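You operate a simulated robot arm through the tools that you are given. There is no shell and no other tool. Be economical: measure what you need, move in short steps, check, and stop when the job is done.

You are at the controls of a simulated robot arm. One attempt, no reset.

## Task
Mix the two inks on the swatch card to its shade on the white tile.
Fine: orange paddle; the upper ink covers the ringed spot, the lower the crossed one; work out all streaks; paddle back in its pot; the tins stay open.

It is judged by the outcome, as a careful person would: the job done as asked, and still so three seconds after it is handed in. It fails if anything else is knocked over, pushed out of place, dropped, spilled or broken. Lids that push on must go on centred and level and be pressed home; caps that screw on are set level and turned clockwise until they are tight.

## Robot
A 7-joint arm with a two-finger parallel gripper, fixed in place. Base frame: the origin is at the foot of the arm, x ahead of it, y to its left, z up; the work surface is at about z = 880. Lengths are in mm, angles in rad, forces in N, time in s.
With the tool pointing down near the work surface it reaches from about 300 to 740 mm from the base axis. Its first joint turns from -2.007 to 2.007 rad. Payload 3.91 kg.
The tool frame sits at the grasp point between the pads (the TCP): z along the fingers, y along the line on which they close. The tips reach 30 mm beyond it. The gripper opens to 110 mm. The fingers are 20 mm wide and 10 mm thick; the gripper's body (48 by 112 mm) begins 55 mm behind the TCP.
Orientation is that of the tool frame in the base frame, as a unit quaternion [x, y, z, w]. With the fingers straight down and closing along the base's y, the tool's x points along the base's -x, its y along +y and its z along -z.

## Interface
- The arm moves only by the tool nudge_tool. Its argument "series" is a list of rows, each an object of numbers (a shift or turn left out is 0, a gripper value left out holds the last): "ax", "ay", "az": the turn, a rotation vector about the base's x, y, z in units of 90 degrees (1.0 is 90 degrees); "x", "y", "z": the shift along the base's x, y, z in units of 300 mm (1.0 is 300 mm); "fingers": the finger opening in cm, from 0 to 11. In form: [{"ax": .., "ay": .., "az": .., "x": .., "y": .., "z": .., "fingers": ..}, ...]. A call has 1 to 8 rows; each row is the pose to reach, as a shift and turn from the pose commanded when the call began. A call with a number of a shift or a turn outside -1 to 1 is refused whole. Rows are played at 5 a second. More than 50 mm and 0.15 rad between two rows, or a gripper value outside its range, and nothing of the call is played. A pose out of reach is approached as far as the arm can. The call stops where the force on the tool passes 40 N (or 10 N more than at its start, if that is more) or the arm is blocked; 0.2 s more then pass. Each finger travels about 108 mm/s and halts on what it meets, pressing with about 41 N; the grip force reading is that of the motor and also rises with nothing between the fingers. The clock runs only during rows and for 0.2 s after the last one: add rows that repeat a pose to give the fingers time. The reply holds the time, the measured pose of the TCP, the force on the tool along the base axes, the opening and the grip force, in the units named above and with some noise.
- Cameras (640 x 400 px; columns grow to the right, rows downward): "scene" is fixed at [48.7, 499, 1595.5]; the picture's right is [-0.56, -0.83, 0.00], its down [-0.56, 0.38, -0.74] and it looks along [0.61, -0.42, -0.67] (base axes); focal length 317 px, centre (320, 200). "wrist" rides on the gripper at [72, 17, -103] in the tool frame; the picture's right is [-0.23, 0.97, 0.00], its down [-0.76, -0.18, -0.62] and it looks along [-0.61, -0.14, 0.78] (tool axes); focal length 222 px, centre (320, 200). There is no depth. A picture from a camera that has moved, and an enlarged one, comes with that camera's place and axes in the base frame and with its lens.
- capture(camera): a new picture of that camera. The clock stands still meanwhile.
- move_column(by): slides the trunk up (or, below 0, down) by that many mm; the arm rides with it, the base frame stays. It gives what a move gives, with no picture.
- zoom(camera, box): a new picture of the part [left, top, right, bottom] of that camera's present view, enlarged. The clock stands still meanwhile.
- finish_job(): hands the job in; it is judged then, once.

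Work in short steps. Places have to be worked out from the pictures, the camera data and where the tool is seen: move nearer, look again, correct. Check each grasp and each placing, and mend what went wrong. You have 120 turns and 68 pictures in all, those below and enlarged ones among them. Open the gripper and draw the arm clear of the work before you hand the job in, unless the task says otherwise; then end with one line.

The tools are called after "Emit:" by a JSON object that holds its "op" and its "data". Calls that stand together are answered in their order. nudge_tool: Moves the arm, as the interface text tells. Its arguments: {"type":"object","properties":{"series":{"type":"array"}},"required":["series"]} The other tools are called the same way: move_column (by) slides the trunk up or down; capture (camera) takes a picture; zoom (camera, box) takes an enlarged picture of a part of a camera's view; finish_job () hands the job in.

At the start:

```text
clock: 0.0
ee_pos: [475.7, 91.3, 1320.8]
tool_rot: [0.0, 1.0, 0.0, 0.0]
contact_force: [0.5, -0.3, 0.2]
opening: 109.8
grasp_force: 0.1
trunk travel left (down, up): [-900.0, 90.0]
```

scene: 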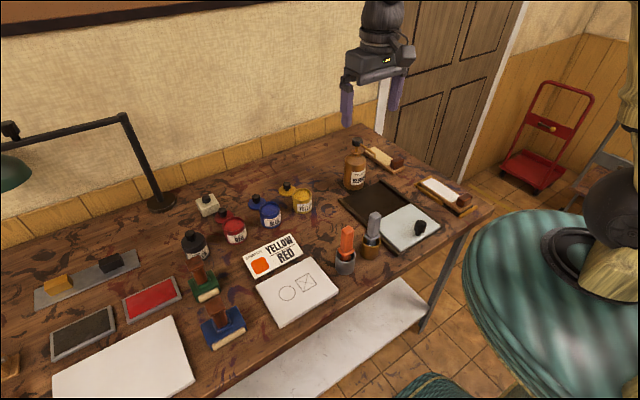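
wrist: 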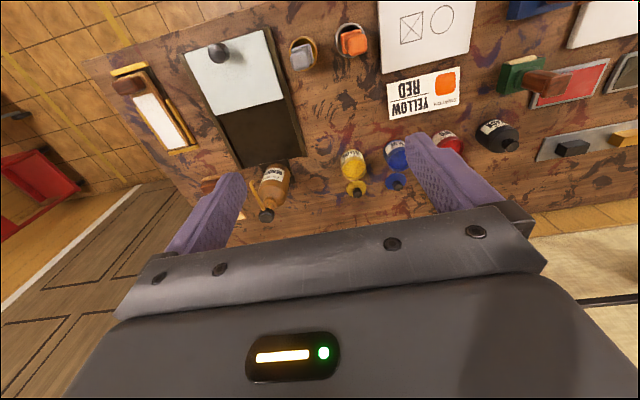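

I'll take enlarged views of the workspace to identify the card, tile, inks and paddles.

Emit:
{"op": "zoom", "data": {"camera": "scene", "box": [170, 170, 350, 282]}}

Emit:
{"op": "zoom", "data": {"camera": "scene", "box": [240, 190, 440, 315]}}

Emit:
{"op": "zoom", "data": {"camera": "wrist", "box": [270, 0, 530, 200]}}

```text
3.56 times, centred on (260, 226) of scene
camera zoom: at [48.7, 499.0, 1595.5], right [-0.56, -0.83, 0.0], down [-0.56, 0.38, -0.74], along [0.61, -0.42, -0.67], focal length 1127 px, centre (533, 108)
```

zoom: 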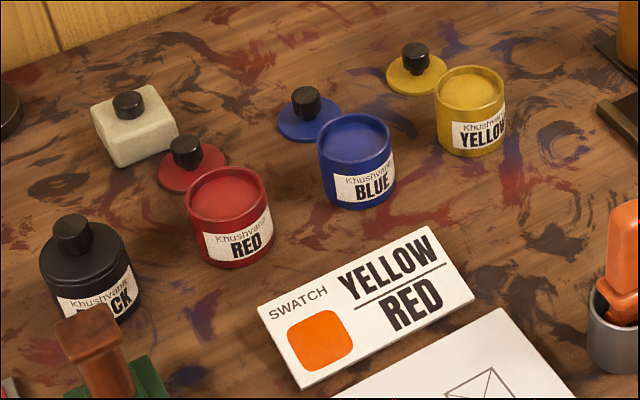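

```text
3.20 times, centred on (340, 252) of scene
camera zoom: at [48.7, 499.0, 1595.5], right [-0.56, -0.83, 0.0], down [-0.56, 0.38, -0.74], along [0.61, -0.42, -0.67], focal length 1014 px, centre (256, 32)
```

zoom: 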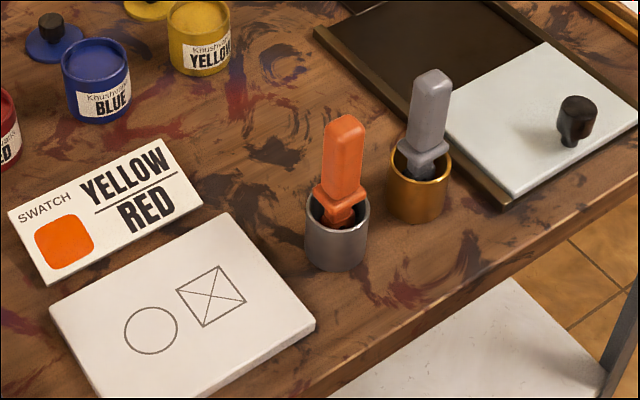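

```text
2.00 times, centred on (400, 100) of wrist
camera zoom: at [402.4, 107.7, 1422.8], right [0.23, 0.97, 0.0], down [0.76, -0.18, 0.62], along [0.61, -0.14, -0.78], focal length 444 px, centre (160, 400)
```

zoom: 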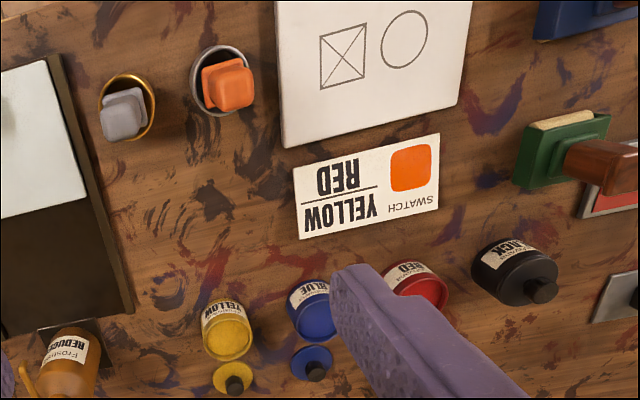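

Yellow (upper) goes on the ring, red (lower) on the cross. The orange paddle stands in the steel pot at about (444,143), handle top about z 1025. I move above it and look.

Emit:
{"op": "nudge_tool", "data": {"series": [{"x": -0.021, "y": 0.035, "z": -0.125}, {"x": -0.042, "y": 0.07, "z": -0.25}, {"x": -0.063, "y": 0.105, "z": -0.375}, {"x": -0.084, "y": 0.14, "z": -0.5}, {"x": -0.1057, "y": 0.173, "z": -0.6}, {"x": -0.1057, "y": 0.173, "z": -0.6}]}}

Emit:
{"op": "capture", "data": {"camera": "wrist"}}

Emit:
{"op": "capture", "data": {"camera": "scene"}}

```text
clock: 1.4
ee_pos: [443.2, 142.2, 1137.8]
tool_rot: [0.001, 1.0, 0.0, 0.0]
contact_force: [0.0, 0.1, -0.5]
opening: 109.8
grasp_force: 0.1
trunk travel left (down, up): [-900.0, 90.0]
```

```text
62 pictures are left
camera wrist: at [370.0, 159.7, 1240.8], right [0.23, 0.97, 0.0], down [0.76, -0.18, 0.62], along [0.61, -0.14, -0.78], focal length 222 px, centre (320, 200)
```

wrist: 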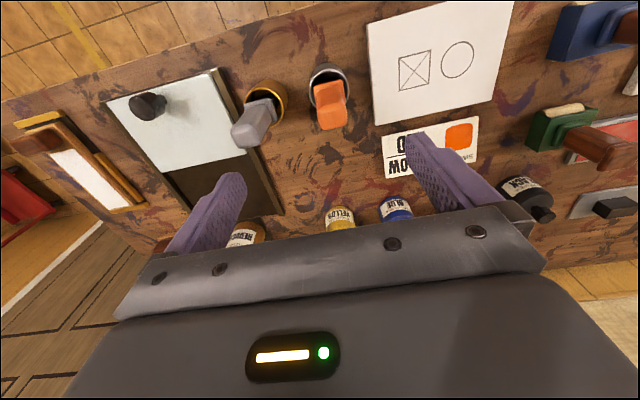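

```text
61 pictures are left
```

scene: 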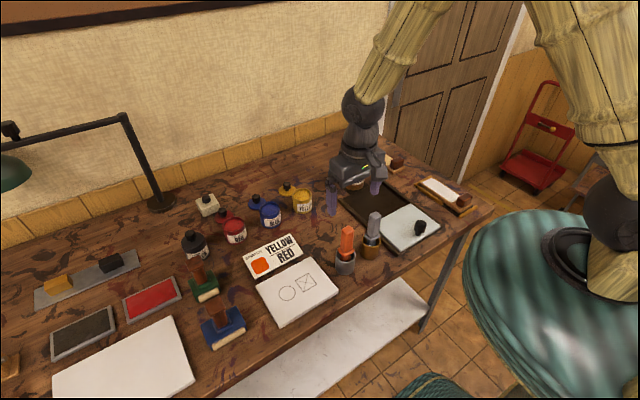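

The handle shows in the wrist view; I zoom in to measure its top face and its turn.

Emit:
{"op": "zoom", "data": {"camera": "wrist", "box": [220, 40, 400, 152]}}

```text
3.56 times, centred on (310, 96) of wrist
camera zoom: at [370.0, 159.7, 1240.8], right [0.23, 0.97, 0.0], down [0.76, -0.18, 0.62], along [0.61, -0.14, -0.78], focal length 790 px, centre (356, 570)
```

zoom: 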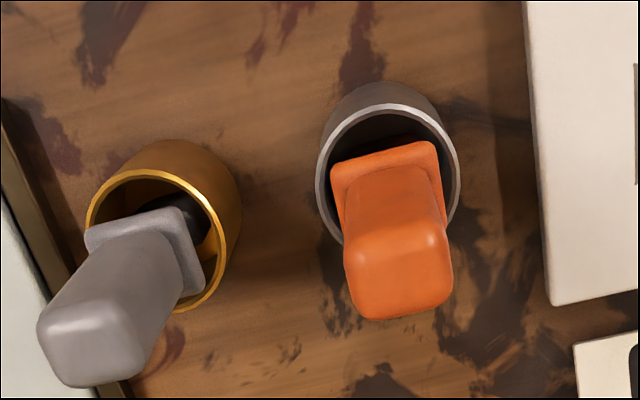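

Combining both cameras, the handle is vertical, its axis near (436,155), top at about z 1040, faces aligned with the base axes. I narrow the fingers, move over it and look again with the tips about level with its top.

Emit:
{"op": "nudge_tool", "data": {"series": [{"x": -0.027, "y": 0.041, "z": 0, "fingers": 6}, {"x": -0.027, "y": 0.041, "z": -0.08}, {"x": -0.027, "y": 0.041, "z": -0.16}, {"x": -0.027, "y": 0.041, "z": -0.22}, {"x": -0.027, "y": 0.041, "z": -0.22}]}}

Emit:
{"op": "capture", "data": {"camera": "wrist"}}

Emit:
{"op": "zoom", "data": {"camera": "scene", "box": [280, 140, 440, 290]}}

```text
clock: 2.6
ee_pos: [434.3, 156.3, 1075.2]
tool_rot: [0.0, 1.0, 0.0, 0.0]
contact_force: [-0.3, 0.2, -0.2]
opening: 59.9
grasp_force: 0.2
trunk travel left (down, up): [-900.0, 90.0]
```

```text
59 pictures are left
camera wrist: at [361.8, 172.8, 1176.6], right [0.23, 0.97, 0.0], down [0.76, -0.18, 0.62], along [0.61, -0.14, -0.78], focal length 222 px, centre (320, 200)
```

wrist: 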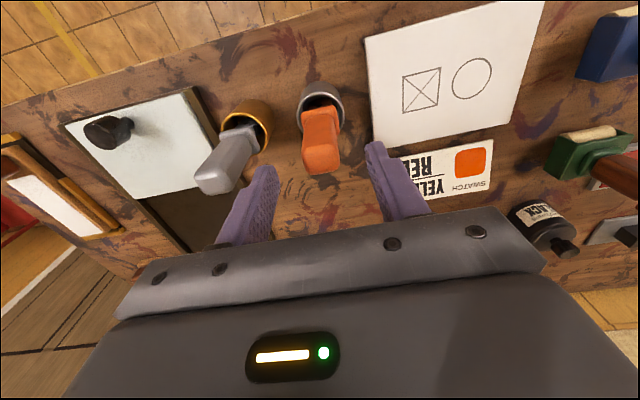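

```text
2.67 times, centred on (360, 215) of scene
camera zoom: at [48.7, 499.0, 1595.5], right [-0.56, -0.83, 0.0], down [-0.56, 0.38, -0.74], along [0.61, -0.42, -0.67], focal length 845 px, centre (213, 160)
```

zoom: 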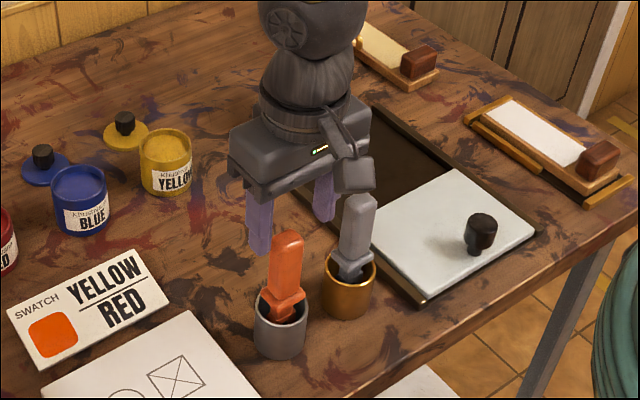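

Finger tips straddle the handle top symmetrically in both views. I descend to TCP z≈1006 and close.

Emit:
{"op": "nudge_tool", "data": {"series": [{"z": -0.08}, {"z": -0.16}, {"z": -0.23}, {"z": -0.23}, {"z": -0.23, "fingers": 1}, {"z": -0.23, "fingers": 1}, {"z": -0.23, "fingers": 1}]}}

Emit:
{"op": "capture", "data": {"camera": "wrist"}}

Emit:
{"op": "zoom", "data": {"camera": "scene", "box": [280, 140, 440, 290]}}

```text
clock: 4.2
ee_pos: [435.8, 155.5, 1004.2]
tool_rot: [0.0, 1.0, 0.0, 0.0]
contact_force: [-0.2, 0.4, 0.7]
opening: 27.4
grasp_force: 41.3
trunk travel left (down, up): [-900.0, 90.0]
```

```text
57 pictures are left
camera wrist: at [362.5, 172.5, 1107.2], right [0.23, 0.97, 0.0], down [0.76, -0.18, 0.62], along [0.61, -0.14, -0.78], focal length 222 px, centre (320, 200)
```

wrist: 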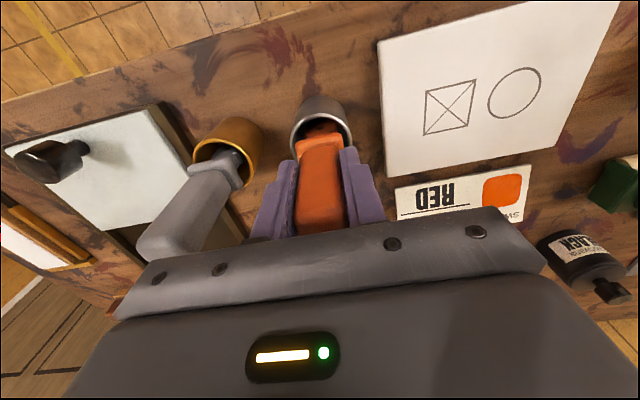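

```text
2.67 times, centred on (360, 215) of scene
camera zoom: at [48.7, 499.0, 1595.5], right [-0.56, -0.83, 0.0], down [-0.56, 0.38, -0.74], along [0.61, -0.42, -0.67], focal length 845 px, centre (213, 160)
```

zoom: 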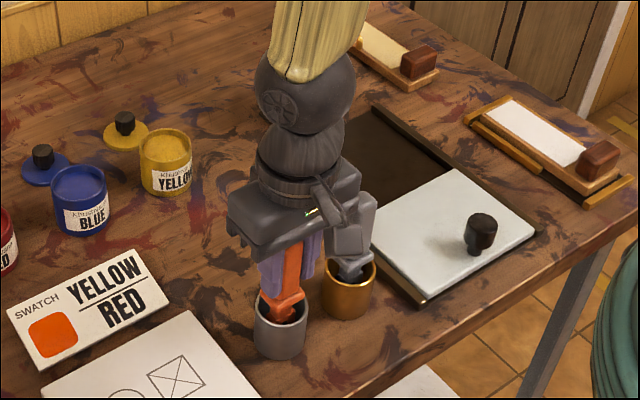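

Grasp holds at 27 mm opening. I lift straight up 150 mm and look at the blade.

Emit:
{"op": "nudge_tool", "data": {"series": [{"z": 0.05}, {"z": 0.15}, {"z": 0.28}, {"z": 0.4}, {"z": 0.5}, {"z": 0.5}]}}

Emit:
{"op": "zoom", "data": {"camera": "scene", "box": [240, 80, 440, 290]}}

Emit:
{"op": "capture", "data": {"camera": "wrist"}}

```text
clock: 5.6
ee_pos: [436.0, 154.3, 1156.1]
tool_rot: [0.001, 1.0, 0.0, 0.0]
contact_force: [-0.5, -0.1, -1.4]
opening: 27.2
grasp_force: 41.0
trunk travel left (down, up): [-900.0, 90.0]
```

```text
1.90 times, centred on (340, 185) of scene
camera zoom: at [48.7, 499.0, 1595.5], right [-0.56, -0.83, 0.0], down [-0.56, 0.38, -0.74], along [0.61, -0.42, -0.67], focal length 604 px, centre (282, 229)
```

zoom: 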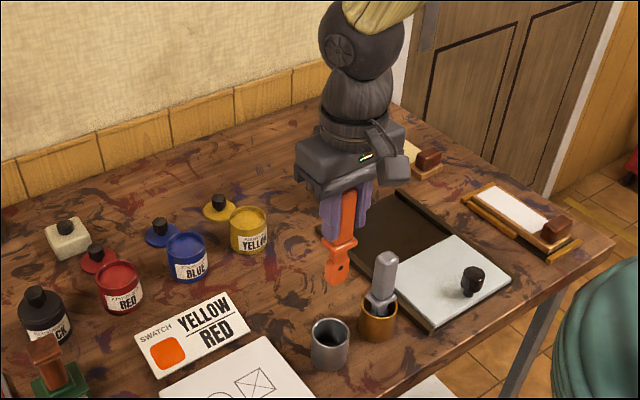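

```text
54 pictures are left
camera wrist: at [363.0, 170.7, 1258.7], right [0.23, 0.97, 0.0], down [0.76, -0.18, 0.62], along [0.61, -0.14, -0.78], focal length 222 px, centre (320, 200)
```

wrist: 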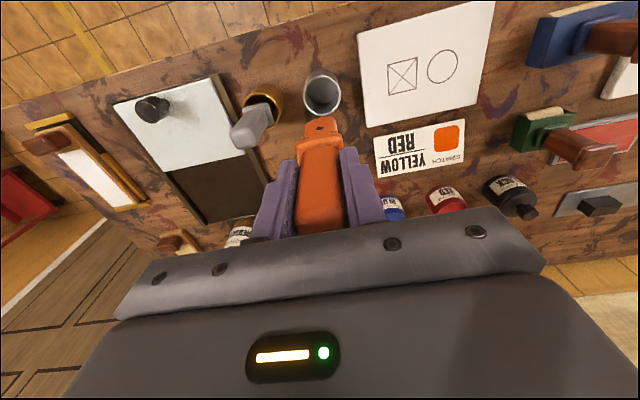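

I zoom on the paddle to measure the blade's tip relative to the TCP.

Emit:
{"op": "zoom", "data": {"camera": "scene", "box": [315, 170, 375, 245]}}

Emit:
{"op": "zoom", "data": {"camera": "wrist", "box": [270, 60, 390, 180]}}

```text
5.33 times, centred on (345, 208) of scene
camera zoom: at [48.7, 499.0, 1595.5], right [-0.56, -0.83, 0.0], down [-0.56, 0.38, -0.74], along [0.61, -0.42, -0.67], focal length 1690 px, centre (187, 160)
```

zoom: 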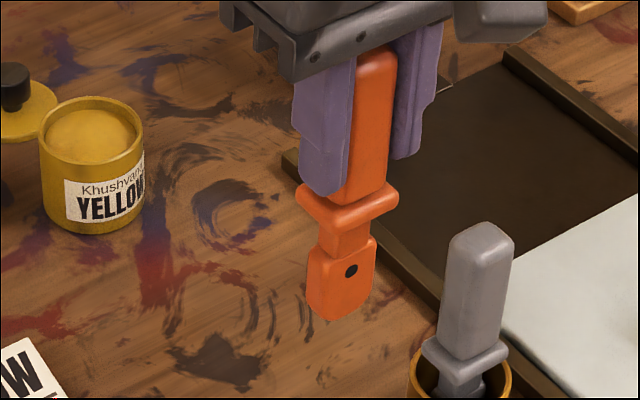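

```text
3.33 times, centred on (330, 120) of wrist
camera zoom: at [363.0, 170.7, 1258.7], right [0.23, 0.97, 0.0], down [0.76, -0.18, 0.62], along [0.61, -0.14, -0.78], focal length 740 px, centre (287, 467)
```

zoom: 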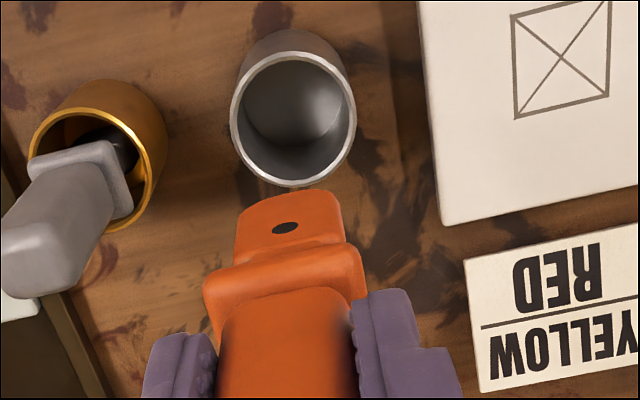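

The blade tip is about 120 mm below the TCP, ~28 mm wide along y. Rough estimate of the yellow tin: (685,128), rim z≈955. I move towards it, staying high and to the side, to look closer.

Emit:
{"op": "nudge_tool", "data": {"series": [{"x": 0.1, "y": -0.04}, {"x": 0.22, "y": -0.09}, {"x": 0.34, "y": -0.14}, {"x": 0.44, "y": -0.19}, {"x": 0.5, "y": -0.21}, {"x": 0.5, "y": -0.21}]}}

Emit:
{"op": "capture", "data": {"camera": "wrist"}}

Emit:
{"op": "zoom", "data": {"camera": "scene", "box": [190, 150, 390, 275]}}

```text
clock: 7.0
ee_pos: [586.2, 90.7, 1154.8]
tool_rot: [0.0, 1.0, 0.0, 0.0]
contact_force: [-0.2, 0.6, -1.0]
opening: 27.5
grasp_force: 40.7
trunk travel left (down, up): [-900.0, 90.0]
```

```text
51 pictures are left
camera wrist: at [514.6, 107.1, 1258.3], right [0.23, 0.97, 0.0], down [0.76, -0.18, 0.62], along [0.61, -0.14, -0.78], focal length 222 px, centre (320, 200)
```

wrist: 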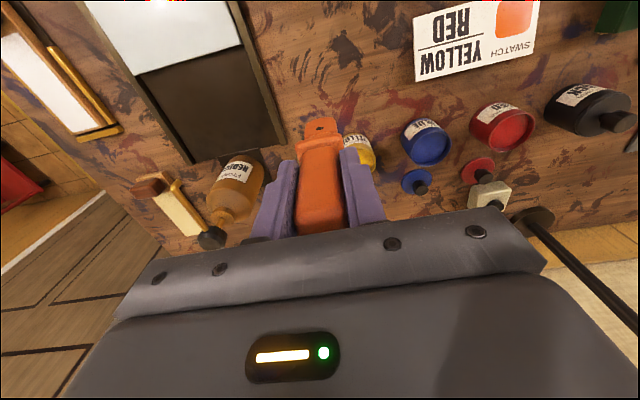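

```text
3.20 times, centred on (290, 212) of scene
camera zoom: at [48.7, 499.0, 1595.5], right [-0.56, -0.83, 0.0], down [-0.56, 0.38, -0.74], along [0.61, -0.42, -0.67], focal length 1014 px, centre (416, 160)
```

zoom: 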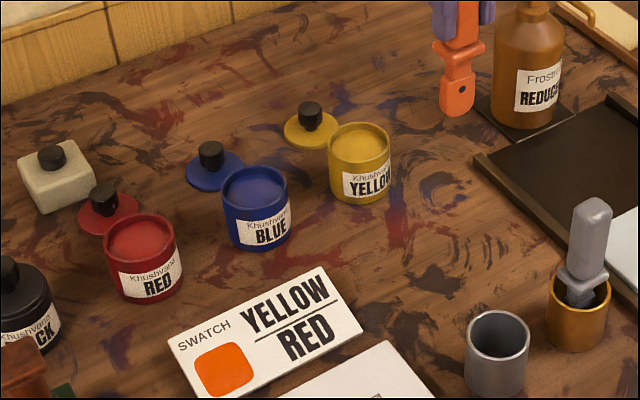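

Red and blue are clear here; I zoom the wrist view on the tins.

Emit:
{"op": "zoom", "data": {"camera": "wrist", "box": [330, 80, 560, 220]}}

```text
2.78 times, centred on (445, 150) of wrist
camera zoom: at [514.6, 107.1, 1258.3], right [0.23, 0.97, 0.0], down [0.76, -0.18, 0.62], along [0.61, -0.14, -0.78], focal length 618 px, centre (-28, 339)
```

zoom: 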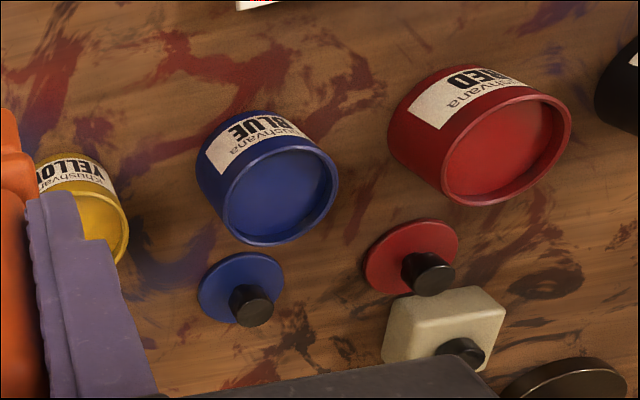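

Triangulating: blue rim centre ≈(697,235), red ≈(700,351), yellow ≈(690,125), rims z≈943, radius ≈32. I go above the yellow tin with the tip at about z 1000 and check.

Emit:
{"op": "nudge_tool", "data": {"series": [{"x": 0.1, "y": 0.03}, {"x": 0.2, "y": 0.06}, {"x": 0.3, "y": 0.09}, {"x": 0.347, "y": 0.108, "z": -0.06}, {"x": 0.347, "y": 0.108, "z": -0.119}, {"x": 0.347, "y": 0.108, "z": -0.119}]}}

Emit:
{"op": "zoom", "data": {"camera": "wrist", "box": [240, 60, 480, 210]}}

Emit:
{"op": "zoom", "data": {"camera": "scene", "box": [240, 120, 360, 220]}}

```text
clock: 8.4
ee_pos: [690.5, 123.9, 1120.5]
tool_rot: [0.0, 1.0, -0.001, 0.0]
contact_force: [-0.3, -0.3, -0.6]
opening: 27.4
grasp_force: 41.0
trunk travel left (down, up): [-900.0, 90.0]
```

```text
2.67 times, centred on (360, 135) of wrist
camera zoom: at [617.6, 141.3, 1223.9], right [0.23, 0.97, 0.0], down [0.76, -0.18, 0.62], along [0.61, -0.14, -0.78], focal length 592 px, centre (213, 373)
```

zoom: 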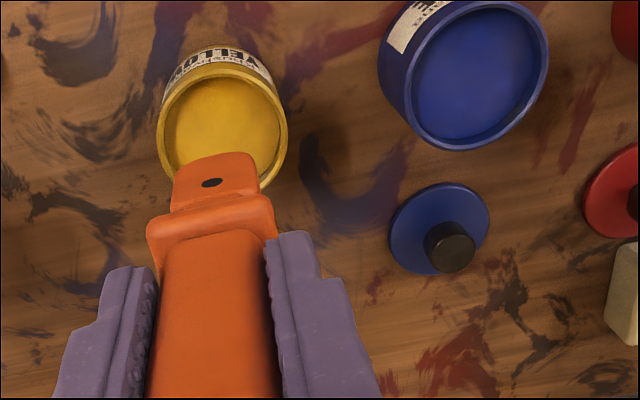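

```text
4.00 times, centred on (300, 170) of scene
camera zoom: at [48.7, 499.0, 1595.5], right [-0.56, -0.83, 0.0], down [-0.56, 0.38, -0.74], along [0.61, -0.42, -0.67], focal length 1268 px, centre (400, 320)
```

zoom: 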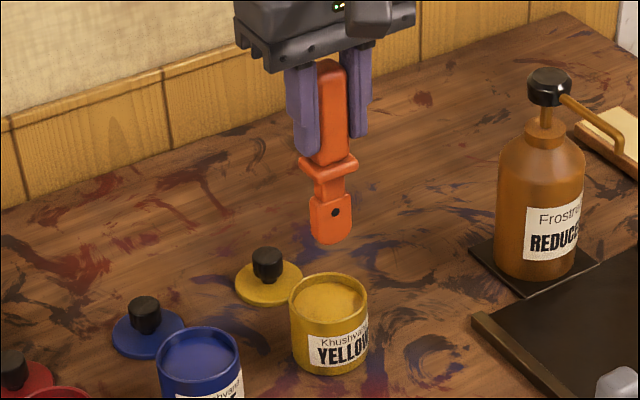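

The yellow rim centre reads about (697,126). I shift 7 mm out and lower so the blade goes about 25 mm into the ink (tip ≈ z 915).

Emit:
{"op": "nudge_tool", "data": {"series": [{"x": 0.023, "y": 0.006}, {"x": 0.023, "y": 0.006, "z": -0.1}, {"x": 0.023, "y": 0.006, "z": -0.18}, {"x": 0.023, "y": 0.006, "z": -0.23}, {"x": 0.023, "y": 0.006, "z": -0.26}, {"x": 0.023, "y": 0.006, "z": -0.28}, {"x": 0.023, "y": 0.006, "z": -0.28}]}}

Emit:
{"op": "zoom", "data": {"camera": "scene", "box": [240, 120, 360, 220]}}

Emit:
{"op": "zoom", "data": {"camera": "wrist", "box": [240, 60, 480, 210]}}

```text
clock: 10.0
ee_pos: [696.0, 125.1, 1040.8]
tool_rot: [0.001, 1.0, 0.0, 0.007]
contact_force: [2.2, -1.1, 37.8]
opening: 27.7
grasp_force: 41.1
trunk travel left (down, up): [-900.0, 90.0]
```

```text
4.00 times, centred on (300, 170) of scene
camera zoom: at [48.7, 499.0, 1595.5], right [-0.56, -0.83, 0.0], down [-0.56, 0.38, -0.74], along [0.61, -0.42, -0.67], focal length 1268 px, centre (400, 320)
```

zoom: 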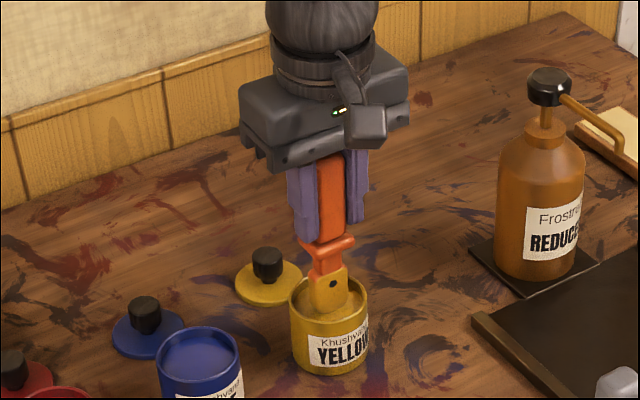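

```text
2.67 times, centred on (360, 135) of wrist
camera zoom: at [622.2, 142.1, 1143.5], right [0.23, 0.97, 0.0], down [0.75, -0.18, 0.63], along [0.62, -0.14, -0.78], focal length 592 px, centre (213, 373)
```

zoom: 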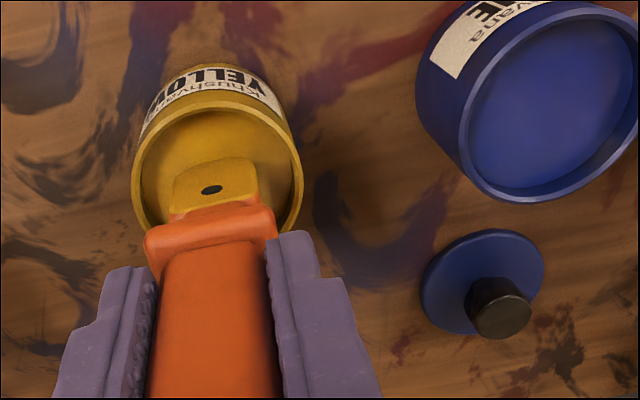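

The blade met firm ink at tip z≈920 and is fully coated yellow. I lift straight out, then check the coat and the grip.

Emit:
{"op": "nudge_tool", "data": {"series": [{"z": 0.03}, {"z": 0.08}, {"z": 0.15}, {"z": 0.25}, {"z": 0.36}, {"z": 0.36}, {"z": 0.36}]}}

Emit:
{"op": "zoom", "data": {"camera": "scene", "box": [240, 100, 360, 220]}}

```text
clock: 11.6
ee_pos: [695.2, 126.9, 1142.6]
tool_rot: [0.001, 1.0, 0.0, -0.001]
contact_force: [0.2, 0.4, -0.5]
opening: 27.4
grasp_force: 40.8
trunk travel left (down, up): [-900.0, 90.0]
```

```text
3.33 times, centred on (300, 160) of scene
camera zoom: at [48.7, 499.0, 1595.5], right [-0.56, -0.83, 0.0], down [-0.56, 0.38, -0.74], along [0.61, -0.42, -0.67], focal length 1056 px, centre (387, 333)
```

zoom: 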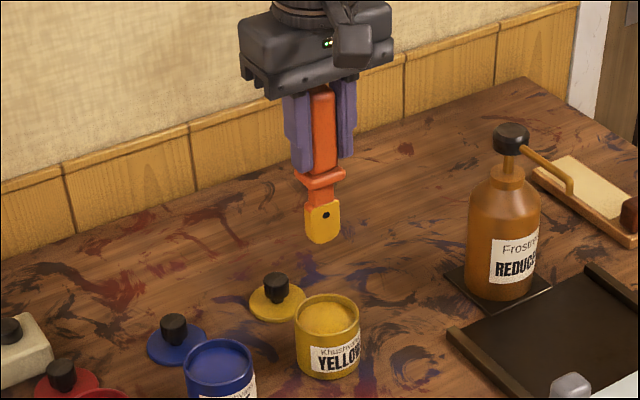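

Blade loaded yellow and the tin undisturbed. Now I carry it to above the ringed spot at about (447,325).

Emit:
{"op": "nudge_tool", "data": {"series": [{"x": -0.118, "y": 0.094}, {"x": -0.236, "y": 0.188}, {"x": -0.354, "y": 0.282}, {"x": -0.472, "y": 0.376}, {"x": -0.59, "y": 0.47}, {"x": -0.708, "y": 0.564}, {"x": -0.828, "y": 0.66, "z": -0.04}, {"x": -0.828, "y": 0.66, "z": -0.1}]}}

Emit:
{"op": "capture", "data": {"camera": "wrist"}}

Emit:
{"op": "zoom", "data": {"camera": "scene", "box": [220, 190, 380, 340]}}

```text
clock: 13.4
ee_pos: [449.4, 324.5, 1112.7]
tool_rot: [0.0, 1.0, 0.0, 0.0]
contact_force: [0.3, 0.6, -0.8]
opening: 27.2
grasp_force: 40.8
trunk travel left (down, up): [-900.0, 90.0]
```

```text
43 pictures are left
camera wrist: at [376.9, 341.4, 1216.3], right [0.23, 0.97, 0.0], down [0.76, -0.18, 0.62], along [0.61, -0.14, -0.78], focal length 222 px, centre (320, 200)
```

wrist: 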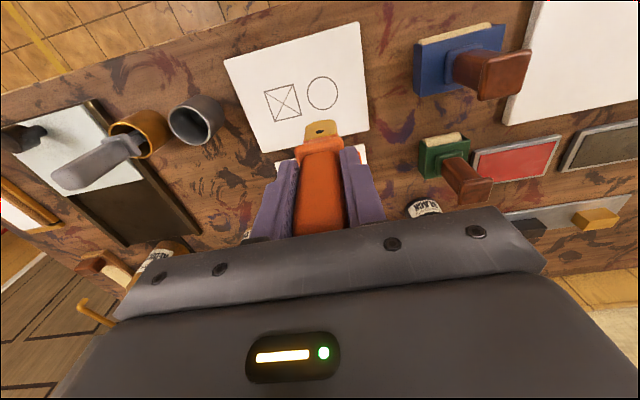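

```text
2.67 times, centred on (300, 265) of scene
camera zoom: at [48.7, 499.0, 1595.5], right [-0.56, -0.83, 0.0], down [-0.56, 0.38, -0.74], along [0.61, -0.42, -0.67], focal length 845 px, centre (373, 27)
```

zoom: 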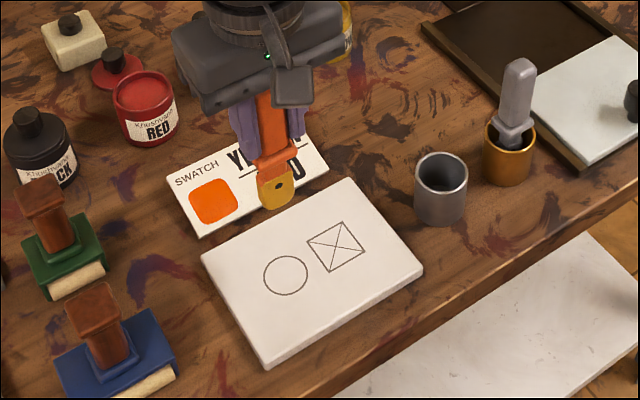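

Ring centre works out at about (447,326), tile top z≈898. I lower in small steps towards contact there.

Emit:
{"op": "nudge_tool", "data": {"series": [{"x": -0.008, "y": 0.007, "z": -0.1}, {"x": -0.008, "y": 0.007, "z": -0.18}, {"x": -0.008, "y": 0.007, "z": -0.25}, {"x": -0.008, "y": 0.007, "z": -0.285}, {"x": -0.008, "y": 0.007, "z": -0.285}]}}

Emit:
{"op": "zoom", "data": {"camera": "wrist", "box": [230, 30, 410, 150]}}

Emit:
{"op": "zoom", "data": {"camera": "scene", "box": [230, 210, 350, 330]}}

```text
clock: 14.6
ee_pos: [446.8, 325.5, 1027.1]
tool_rot: [0.0, 1.0, 0.0, 0.0]
contact_force: [-0.2, -0.1, -0.9]
opening: 27.5
grasp_force: 40.7
trunk travel left (down, up): [-900.0, 90.0]
```

```text
3.33 times, centred on (320, 90) of wrist
camera zoom: at [373.4, 342.7, 1130.2], right [0.23, 0.97, 0.0], down [0.76, -0.18, 0.62], along [0.61, -0.14, -0.78], focal length 740 px, centre (320, 567)
```

zoom: 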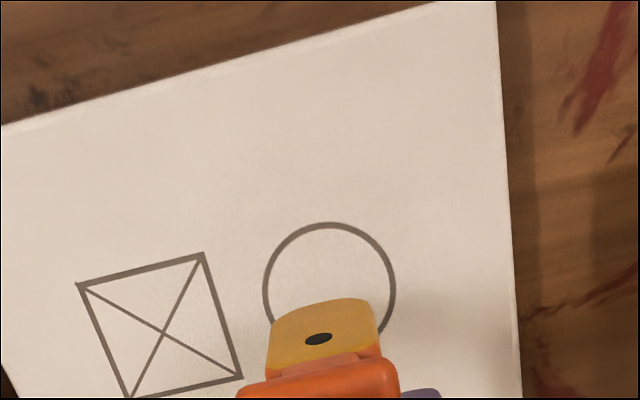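

```text
3.33 times, centred on (290, 270) of scene
camera zoom: at [48.7, 499.0, 1595.5], right [-0.56, -0.83, 0.0], down [-0.56, 0.38, -0.74], along [0.61, -0.42, -0.67], focal length 1056 px, centre (420, -33)
```

zoom: 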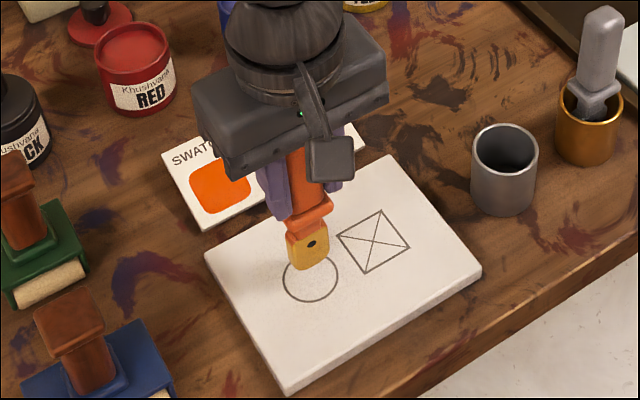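

The blade hangs about 10 mm above the ring, 2 mm short in y. I shift and descend in small steps to touch lightly.

Emit:
{"op": "nudge_tool", "data": {"series": [{"y": 0.006, "z": -0.01}, {"y": 0.006, "z": -0.02}, {"y": 0.006, "z": -0.028}, {"y": 0.006, "z": -0.034}, {"y": 0.006, "z": -0.034}]}}

Emit:
{"op": "zoom", "data": {"camera": "wrist", "box": [230, 30, 410, 150]}}

```text
clock: 15.8
ee_pos: [446.4, 327.5, 1017.8]
tool_rot: [0.0, 1.0, 0.0, 0.0]
contact_force: [1.0, 0.4, 0.6]
opening: 27.4
grasp_force: 41.1
trunk travel left (down, up): [-900.0, 90.0]
```

```text
3.33 times, centred on (320, 90) of wrist
camera zoom: at [372.7, 344.7, 1120.2], right [0.23, 0.97, 0.0], down [0.76, -0.18, 0.62], along [0.61, -0.14, -0.78], focal length 740 px, centre (320, 567)
```

zoom: 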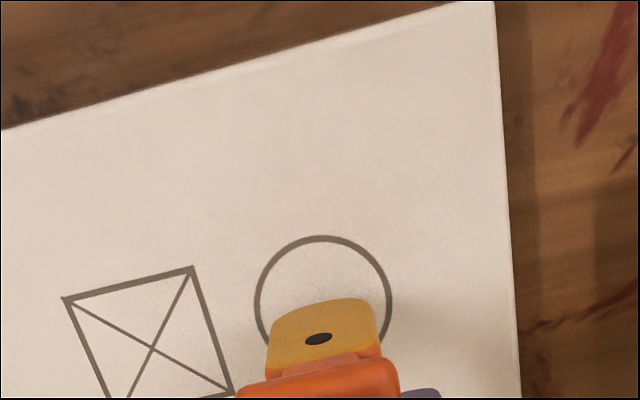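

Centred now, not yet in contact. I continue down.

Emit:
{"op": "nudge_tool", "data": {"series": [{"z": -0.008}, {"z": -0.016}, {"z": -0.024}, {"z": -0.03}, {"z": -0.03}]}}

Emit:
{"op": "zoom", "data": {"camera": "wrist", "box": [230, 30, 410, 150]}}

```text
clock: 17.0
ee_pos: [445.1, 327.7, 1009.3]
tool_rot: [0.0, 1.0, 0.0, 0.0]
contact_force: [-0.8, -1.1, -0.5]
opening: 27.3
grasp_force: 41.1
trunk travel left (down, up): [-900.0, 90.0]
```

```text
3.33 times, centred on (320, 90) of wrist
camera zoom: at [372.9, 345.3, 1111.8], right [0.23, 0.97, 0.0], down [0.76, -0.18, 0.62], along [0.61, -0.14, -0.78], focal length 740 px, centre (320, 567)
```

zoom: 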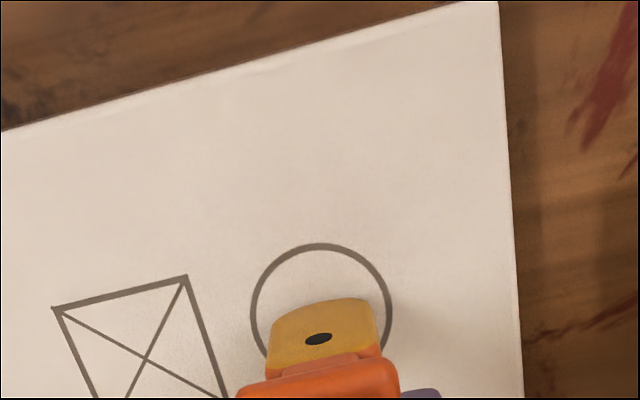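

Still no contact; tile top is lower than estimated. I continue down in small steps.

Emit:
{"op": "nudge_tool", "data": {"series": [{"x": 0.004, "z": -0.008}, {"x": 0.004, "z": -0.016}, {"x": 0.004, "z": -0.024}, {"x": 0.004, "z": -0.032}, {"x": 0.004, "z": -0.032}]}}

Emit:
{"op": "zoom", "data": {"camera": "wrist", "box": [230, 30, 410, 150]}}

```text
clock: 18.2
ee_pos: [445.6, 328.2, 999.9]
tool_rot: [0.0, 1.0, 0.001, 0.001]
contact_force: [-2.0, 4.7, 22.4]
opening: 27.6
grasp_force: 41.2
trunk travel left (down, up): [-900.0, 90.0]
```

```text
3.33 times, centred on (320, 90) of wrist
camera zoom: at [372.5, 345.1, 1102.6], right [0.23, 0.97, 0.0], down [0.76, -0.18, 0.62], along [0.61, -0.14, -0.78], focal length 740 px, centre (320, 567)
```

zoom: 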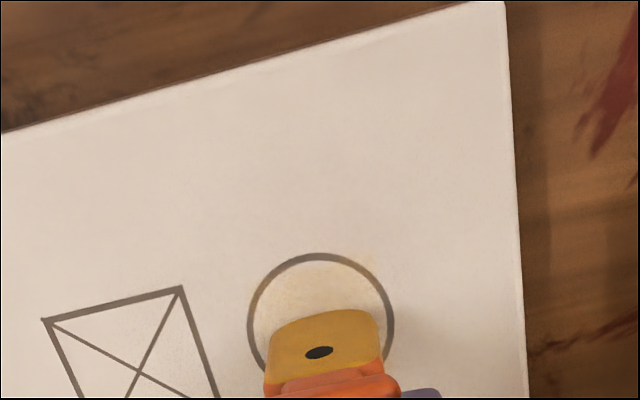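

Contact at about 22 N with TCP z≈1000; a faint yellow shows in the ring. I ease 1 mm, rub in small circles within the ring, then lift a little to inspect.

Emit:
{"op": "nudge_tool", "data": {"series": [{"x": 0.02, "z": 0.003}, {"x": 0.0, "y": 0.015, "z": 0.003}, {"x": -0.02, "y": 0, "z": 0.003}, {"x": 0, "y": -0.015, "z": 0.003}, {"x": 0.02, "z": 0.003}, {"z": 0.003}, {"z": 0.08}, {"x": -0.06, "z": 0.15}]}}

Emit:
{"op": "zoom", "data": {"camera": "wrist", "box": [230, 30, 410, 150]}}

Emit:
{"op": "zoom", "data": {"camera": "scene", "box": [230, 210, 350, 330]}}

```text
clock: 20.0
ee_pos: [426.4, 328.2, 1043.1]
tool_rot: [0.0, 1.0, 0.0, 0.0]
contact_force: [0.4, 0.0, -1.1]
opening: 27.3
grasp_force: 40.9
trunk travel left (down, up): [-900.0, 90.0]
```

```text
3.33 times, centred on (320, 90) of wrist
camera zoom: at [354.1, 345.6, 1146.5], right [0.23, 0.97, 0.0], down [0.76, -0.18, 0.62], along [0.61, -0.14, -0.78], focal length 740 px, centre (320, 567)
```

zoom: 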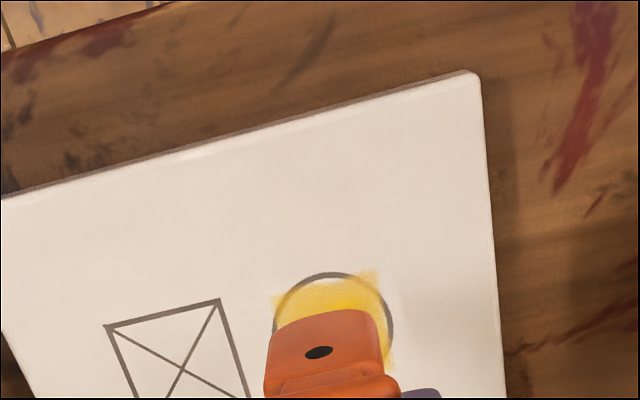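

```text
3.33 times, centred on (290, 270) of scene
camera zoom: at [48.7, 499.0, 1595.5], right [-0.56, -0.83, 0.0], down [-0.56, 0.38, -0.74], along [0.61, -0.42, -0.67], focal length 1056 px, centre (420, -33)
```

zoom: 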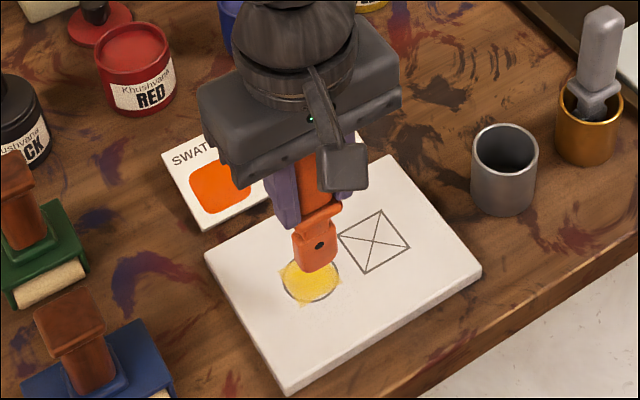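

The ring spot is now largely yellow and the blade came out clean. I lift away so the scene camera can see the spot unobstructed.

Emit:
{"op": "nudge_tool", "data": {"series": [{"x": 0.03, "z": 0.15}, {"x": 0.13, "y": -0.05, "z": 0.28}, {"x": 0.25, "y": -0.12, "z": 0.33}, {"x": 0.38, "y": -0.2, "z": 0.33}, {"x": 0.5, "y": -0.28, "z": 0.33}, {"x": 0.5, "y": -0.28, "z": 0.33}]}}

Emit:
{"op": "zoom", "data": {"camera": "scene", "box": [250, 255, 340, 325]}}

```text
refused: row 2 steps farther than a row can; nothing moved
```

```text
5.71 times, centred on (295, 290) of scene
camera zoom: at [48.7, 499.0, 1595.5], right [-0.56, -0.83, 0.0], down [-0.56, 0.38, -0.74], along [0.61, -0.42, -0.67], focal length 1811 px, centre (463, -314)
```

zoom: 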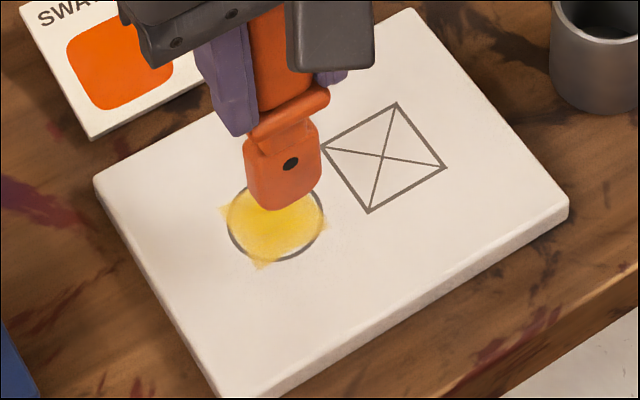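

Row 2 was too long. The ring's edge is only thinly covered at the lower left and right, so I'll fetch a second yellow load; first lift and travel to above the yellow tin.

Emit:
{"op": "nudge_tool", "data": {"series": [{"z": 0.13}, {"x": 0.08, "y": -0.04, "z": 0.25}, {"x": 0.2, "y": -0.12, "z": 0.3}, {"x": 0.32, "y": -0.21, "z": 0.3}, {"x": 0.44, "y": -0.3, "z": 0.3}, {"x": 0.56, "y": -0.39, "z": 0.3}, {"x": 0.66, "y": -0.48, "z": 0.3}, {"x": 0.76, "y": -0.57, "z": 0.3}]}}

Emit:
{"op": "zoom", "data": {"camera": "scene", "box": [250, 255, 340, 325]}}

```text
clock: 21.8
ee_pos: [658.7, 156.1, 1133.9]
tool_rot: [0.0, 1.0, 0.0, -0.001]
contact_force: [-0.4, 0.4, 0.1]
opening: 27.4
grasp_force: 41.5
trunk travel left (down, up): [-900.0, 90.0]
```

```text
5.71 times, centred on (295, 290) of scene
camera zoom: at [48.7, 499.0, 1595.5], right [-0.56, -0.83, 0.0], down [-0.56, 0.38, -0.74], along [0.61, -0.42, -0.67], focal length 1811 px, centre (463, -314)
```

zoom: 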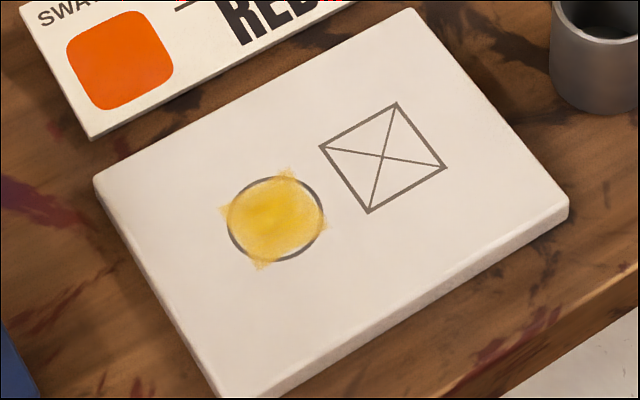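

Nicely centred but thin at the edges. I position over the yellow tin and settle.

Emit:
{"op": "nudge_tool", "data": {"series": [{"x": 0.07, "y": -0.05, "z": -0.03}, {"x": 0.13, "y": -0.1, "z": -0.06}, {"x": 0.13, "y": -0.1, "z": -0.06}, {"x": 0.13, "y": -0.1, "z": -0.06}]}}

```text
clock: 22.8
ee_pos: [695.3, 124.7, 1115.1]
tool_rot: [0.0, 1.0, 0.001, 0.0]
contact_force: [0.1, -0.3, 0.0]
opening: 27.2
grasp_force: 41.0
trunk travel left (down, up): [-900.0, 90.0]
```

Aligned over the tin (695,125). I dip to just touching the ink body, dwell, and come back up.

Emit:
{"op": "nudge_tool", "data": {"series": [{"z": -0.08}, {"z": -0.16}, {"z": -0.21}, {"z": -0.235}, {"z": -0.242}, {"z": -0.242}]}}

```text
clock: 24.2
ee_pos: [694.8, 126.8, 1042.1]
tool_rot: [-0.001, 1.0, 0.0, 0.0]
contact_force: [-0.2, 0.0, -0.1]
opening: 27.4
grasp_force: 40.8
trunk travel left (down, up): [-900.0, 90.0]
```

No contact force yet, but it should be in the ink; I lift out and check the coat.

Emit:
{"op": "nudge_tool", "data": {"series": [{"z": 0.03}, {"z": 0.1}, {"z": 0.2}, {"z": 0.3}, {"z": 0.3}]}}

Emit:
{"op": "zoom", "data": {"camera": "wrist", "box": [240, 60, 480, 210]}}

```text
clock: 25.4
ee_pos: [697.9, 126.0, 1132.8]
tool_rot: [0.0, 1.0, 0.0, 0.001]
contact_force: [-0.2, 0.4, -1.2]
opening: 27.3
grasp_force: 41.3
trunk travel left (down, up): [-900.0, 90.0]
```

```text
2.67 times, centred on (360, 135) of wrist
camera zoom: at [624.2, 143.9, 1236.1], right [0.23, 0.97, 0.0], down [0.76, -0.18, 0.62], along [0.61, -0.14, -0.78], focal length 592 px, centre (213, 373)
```

zoom: 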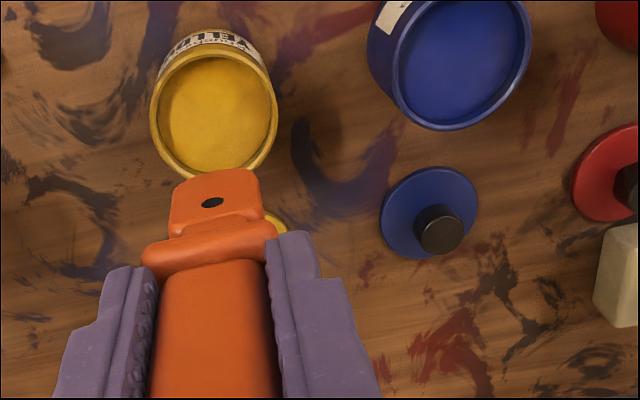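

Not loaded: the paddle has slid up ~9 mm in the grip (tip now ≈111 mm below TCP). I dip again, to TCP z≈1030, in fine steps.

Emit:
{"op": "nudge_tool", "data": {"series": [{"z": -0.1}, {"z": -0.2}, {"z": -0.29}, {"z": -0.315}, {"z": -0.325}, {"z": -0.332}, {"z": -0.338}, {"z": -0.338}]}}

```text
clock: 27.2
ee_pos: [693.7, 126.7, 1033.3]
tool_rot: [0.001, 1.0, 0.0, 0.001]
contact_force: [-1.3, 0.1, 5.7]
opening: 27.3
grasp_force: 41.3
trunk travel left (down, up): [-900.0, 90.0]
```

Light contact (6 N). I lift out and check the coat.

Emit:
{"op": "nudge_tool", "data": {"series": [{"z": 0.03}, {"z": 0.1}, {"z": 0.2}, {"z": 0.32}, {"z": 0.36}, {"z": 0.36}]}}

Emit:
{"op": "zoom", "data": {"camera": "wrist", "box": [240, 60, 480, 210]}}

```text
clock: 28.6
ee_pos: [695.9, 126.9, 1138.9]
tool_rot: [0.0, 1.0, 0.0, 0.0]
contact_force: [0.6, 0.8, -0.9]
opening: 27.3
grasp_force: 41.4
trunk travel left (down, up): [-900.0, 90.0]
```

```text
2.67 times, centred on (360, 135) of wrist
camera zoom: at [622.5, 144.9, 1242.2], right [0.23, 0.97, 0.0], down [0.76, -0.18, 0.62], along [0.61, -0.14, -0.78], focal length 592 px, centre (213, 373)
```

zoom: 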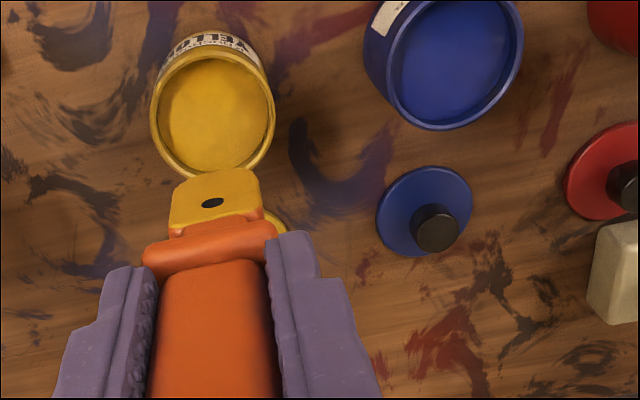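

Loaded, no further slip. I carry it back above the ring.

Emit:
{"op": "nudge_tool", "data": {"series": [{"x": -0.118, "y": 0.094}, {"x": -0.236, "y": 0.188}, {"x": -0.354, "y": 0.282}, {"x": -0.472, "y": 0.376}, {"x": -0.59, "y": 0.47}, {"x": -0.708, "y": 0.564}, {"x": -0.837, "y": 0.67}, {"x": -0.837, "y": 0.67, "z": -0.12}]}}

Emit:
{"op": "nudge_tool", "data": {"series": [{"z": -0.1}, {"z": -0.2}, {"z": -0.26}, {"z": -0.3}, {"z": -0.3}]}}

```text
clock: 30.4
ee_pos: [444.9, 328.4, 1103.2]
tool_rot: [0.001, 1.0, -0.001, -0.001]
contact_force: [1.1, -0.2, -0.3]
opening: 27.3
grasp_force: 40.7
trunk travel left (down, up): [-900.0, 90.0]
```

```text
clock: 31.6
ee_pos: [442.7, 327.7, 1013.2]
tool_rot: [0.0, 1.0, -0.001, 0.0]
contact_force: [-0.7, 0.7, 0.5]
opening: 27.6
grasp_force: 40.7
trunk travel left (down, up): [-900.0, 90.0]
```

I touch down off-centre and rub along the ring's ±y and −x edges.

Emit:
{"op": "nudge_tool", "data": {"series": [{"x": 0.015, "y": 0.027, "z": -0.03}, {"x": 0.015, "y": 0.027, "z": -0.043}, {"x": -0.02, "y": 0.024, "z": -0.043}, {"x": -0.04, "y": 0.0, "z": -0.043}, {"x": -0.02, "y": -0.024, "z": -0.043}, {"x": 0.015, "y": -0.027, "z": -0.043}, {"x": 0.035, "y": 0, "z": -0.043}, {"x": 0.035, "y": 0, "z": -0.02}]}}

Emit:
{"op": "nudge_tool", "data": {"series": [{"z": 0.1}, {"x": 0.1, "z": 0.2}, {"x": 0.24, "z": 0.3}, {"x": 0.4, "z": 0.32}, {"x": 0.4, "z": 0.32}]}}

Emit:
{"op": "zoom", "data": {"camera": "scene", "box": [250, 255, 340, 325]}}

Emit:
{"op": "capture", "data": {"camera": "wrist"}}

```text
clock: 33.4
ee_pos: [454.2, 327.7, 1005.6]
tool_rot: [0.0, 1.0, 0.0, 0.0]
contact_force: [0.1, 0.5, -1.7]
opening: 27.4
grasp_force: 40.8
trunk travel left (down, up): [-900.0, 90.0]
```

```text
refused: row 3 steps farther than a row can; nothing moved
```

```text
5.71 times, centred on (295, 290) of scene
camera zoom: at [48.7, 499.0, 1595.5], right [-0.56, -0.83, 0.0], down [-0.56, 0.38, -0.74], along [0.61, -0.42, -0.67], focal length 1811 px, centre (463, -314)
```

zoom: 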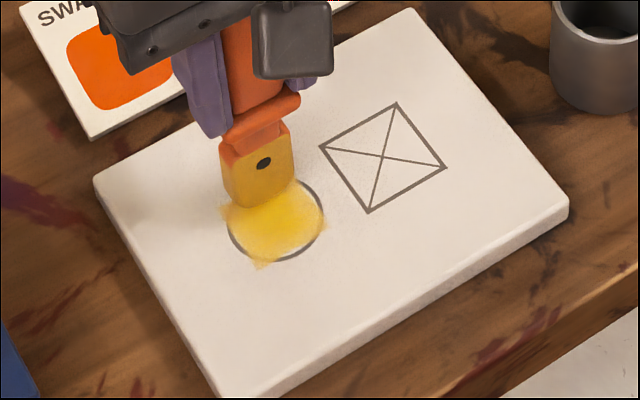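

```text
29 pictures are left
camera wrist: at [381.9, 344.9, 1110.5], right [0.23, 0.97, 0.0], down [0.76, -0.18, 0.62], along [0.61, -0.14, -0.78], focal length 222 px, centre (320, 200)
```

wrist: 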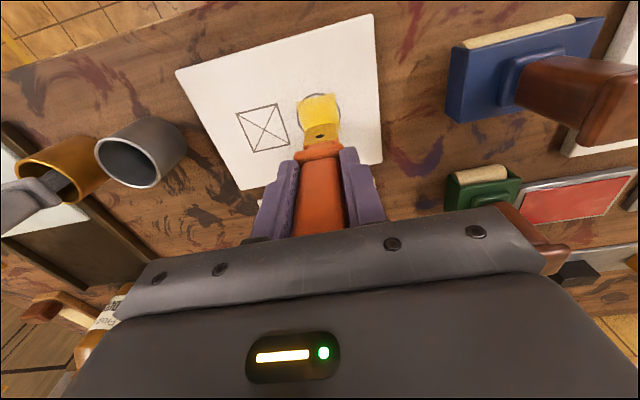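

The load is mostly still on the blade — I was riding just above the surface. I repeat the strokes 3 mm lower.

Emit:
{"op": "nudge_tool", "data": {"series": [{"x": -0.02, "y": 0.027, "z": -0.015}, {"x": -0.02, "y": 0.027, "z": -0.029}, {"x": -0.055, "y": 0.024, "z": -0.029}, {"x": -0.078, "y": 0.0, "z": -0.029}, {"x": -0.055, "y": -0.024, "z": -0.029}, {"x": -0.02, "y": -0.027, "z": -0.029}, {"x": -0.01, "y": 0, "z": -0.029}]}}

Emit:
{"op": "zoom", "data": {"camera": "scene", "box": [250, 255, 340, 325]}}

```text
clock: 35.0
ee_pos: [452.5, 327.1, 999.5]
tool_rot: [0.0, 1.0, 0.0, 0.001]
contact_force: [-1.5, -5.4, 13.6]
opening: 27.5
grasp_force: 40.8
trunk travel left (down, up): [-900.0, 90.0]
```

```text
5.71 times, centred on (295, 290) of scene
camera zoom: at [48.7, 499.0, 1595.5], right [-0.56, -0.83, 0.0], down [-0.56, 0.38, -0.74], along [0.61, -0.42, -0.67], focal length 1811 px, centre (463, -314)
```

zoom: 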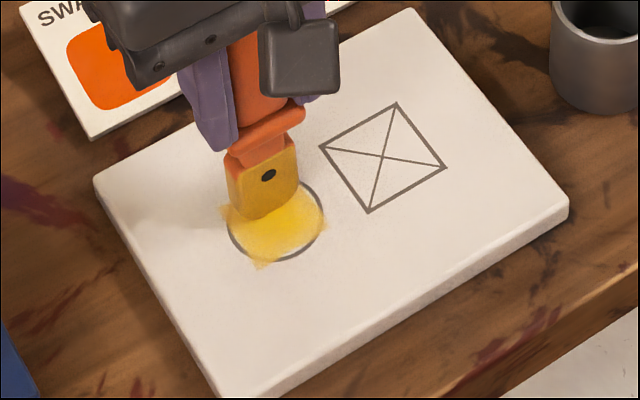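

13.6 N here but no more ink laid; the first time 22 N worked. I press ~1.5 mm more and repeat the strokes.

Emit:
{"op": "nudge_tool", "data": {"series": [{"x": -0.01, "y": 0.027, "z": -0.005}, {"x": -0.045, "y": 0.024, "z": -0.006}, {"x": -0.068, "y": 0.0, "z": -0.006}, {"x": -0.045, "y": -0.024, "z": -0.006}, {"x": -0.01, "y": -0.027, "z": -0.006}, {"x": -0.01, "y": 0, "z": -0.006}, {"x": -0.06, "y": 0, "z": -0.006}]}}

Emit:
{"op": "zoom", "data": {"camera": "scene", "box": [250, 255, 340, 325]}}

```text
clock: 36.1
ee_pos: [436.6, 322.6, 1000.7]
tool_rot: [-0.001, 1.0, 0.003, -0.002]
contact_force: [-8.1, -0.8, 20.5]
opening: 27.5
grasp_force: 41.2
trunk travel left (down, up): [-900.0, 90.0]
stopped in row 5: the force on the tool passed its limit (the readings are from after the stop); the commanded pose is now the measured one
```

```text
5.71 times, centred on (295, 290) of scene
camera zoom: at [48.7, 499.0, 1595.5], right [-0.56, -0.83, 0.0], down [-0.56, 0.38, -0.74], along [0.61, -0.42, -0.67], focal length 1811 px, centre (463, -314)
```

zoom: 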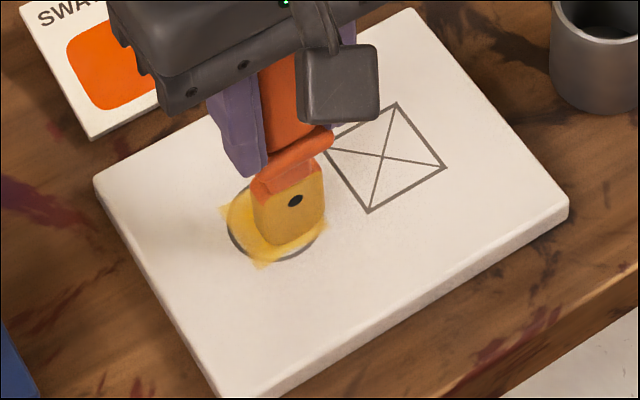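

I lift clear and look at the result and the blade.

Emit:
{"op": "nudge_tool", "data": {"series": [{"z": 0.05}, {"z": 0.16}, {"x": 0.1, "z": 0.27}, {"x": 0.22, "z": 0.35}, {"x": 0.38, "z": 0.37}, {"x": 0.45, "z": 0.37}, {"x": 0.45, "z": 0.37}]}}

Emit:
{"op": "zoom", "data": {"camera": "scene", "box": [240, 200, 370, 325]}}

```text
clock: 37.7
ee_pos: [573.9, 322.6, 1109.0]
tool_rot: [-0.002, 1.0, 0.0, -0.003]
contact_force: [0.1, 0.2, -1.4]
opening: 27.3
grasp_force: 41.1
trunk travel left (down, up): [-900.0, 90.0]
```

```text
3.20 times, centred on (305, 262) of scene
camera zoom: at [48.7, 499.0, 1595.5], right [-0.56, -0.83, 0.0], down [-0.56, 0.38, -0.74], along [0.61, -0.42, -0.67], focal length 1014 px, centre (368, 0)
```

zoom: 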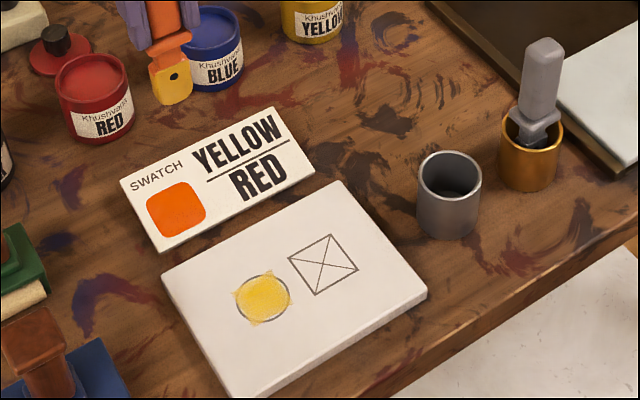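

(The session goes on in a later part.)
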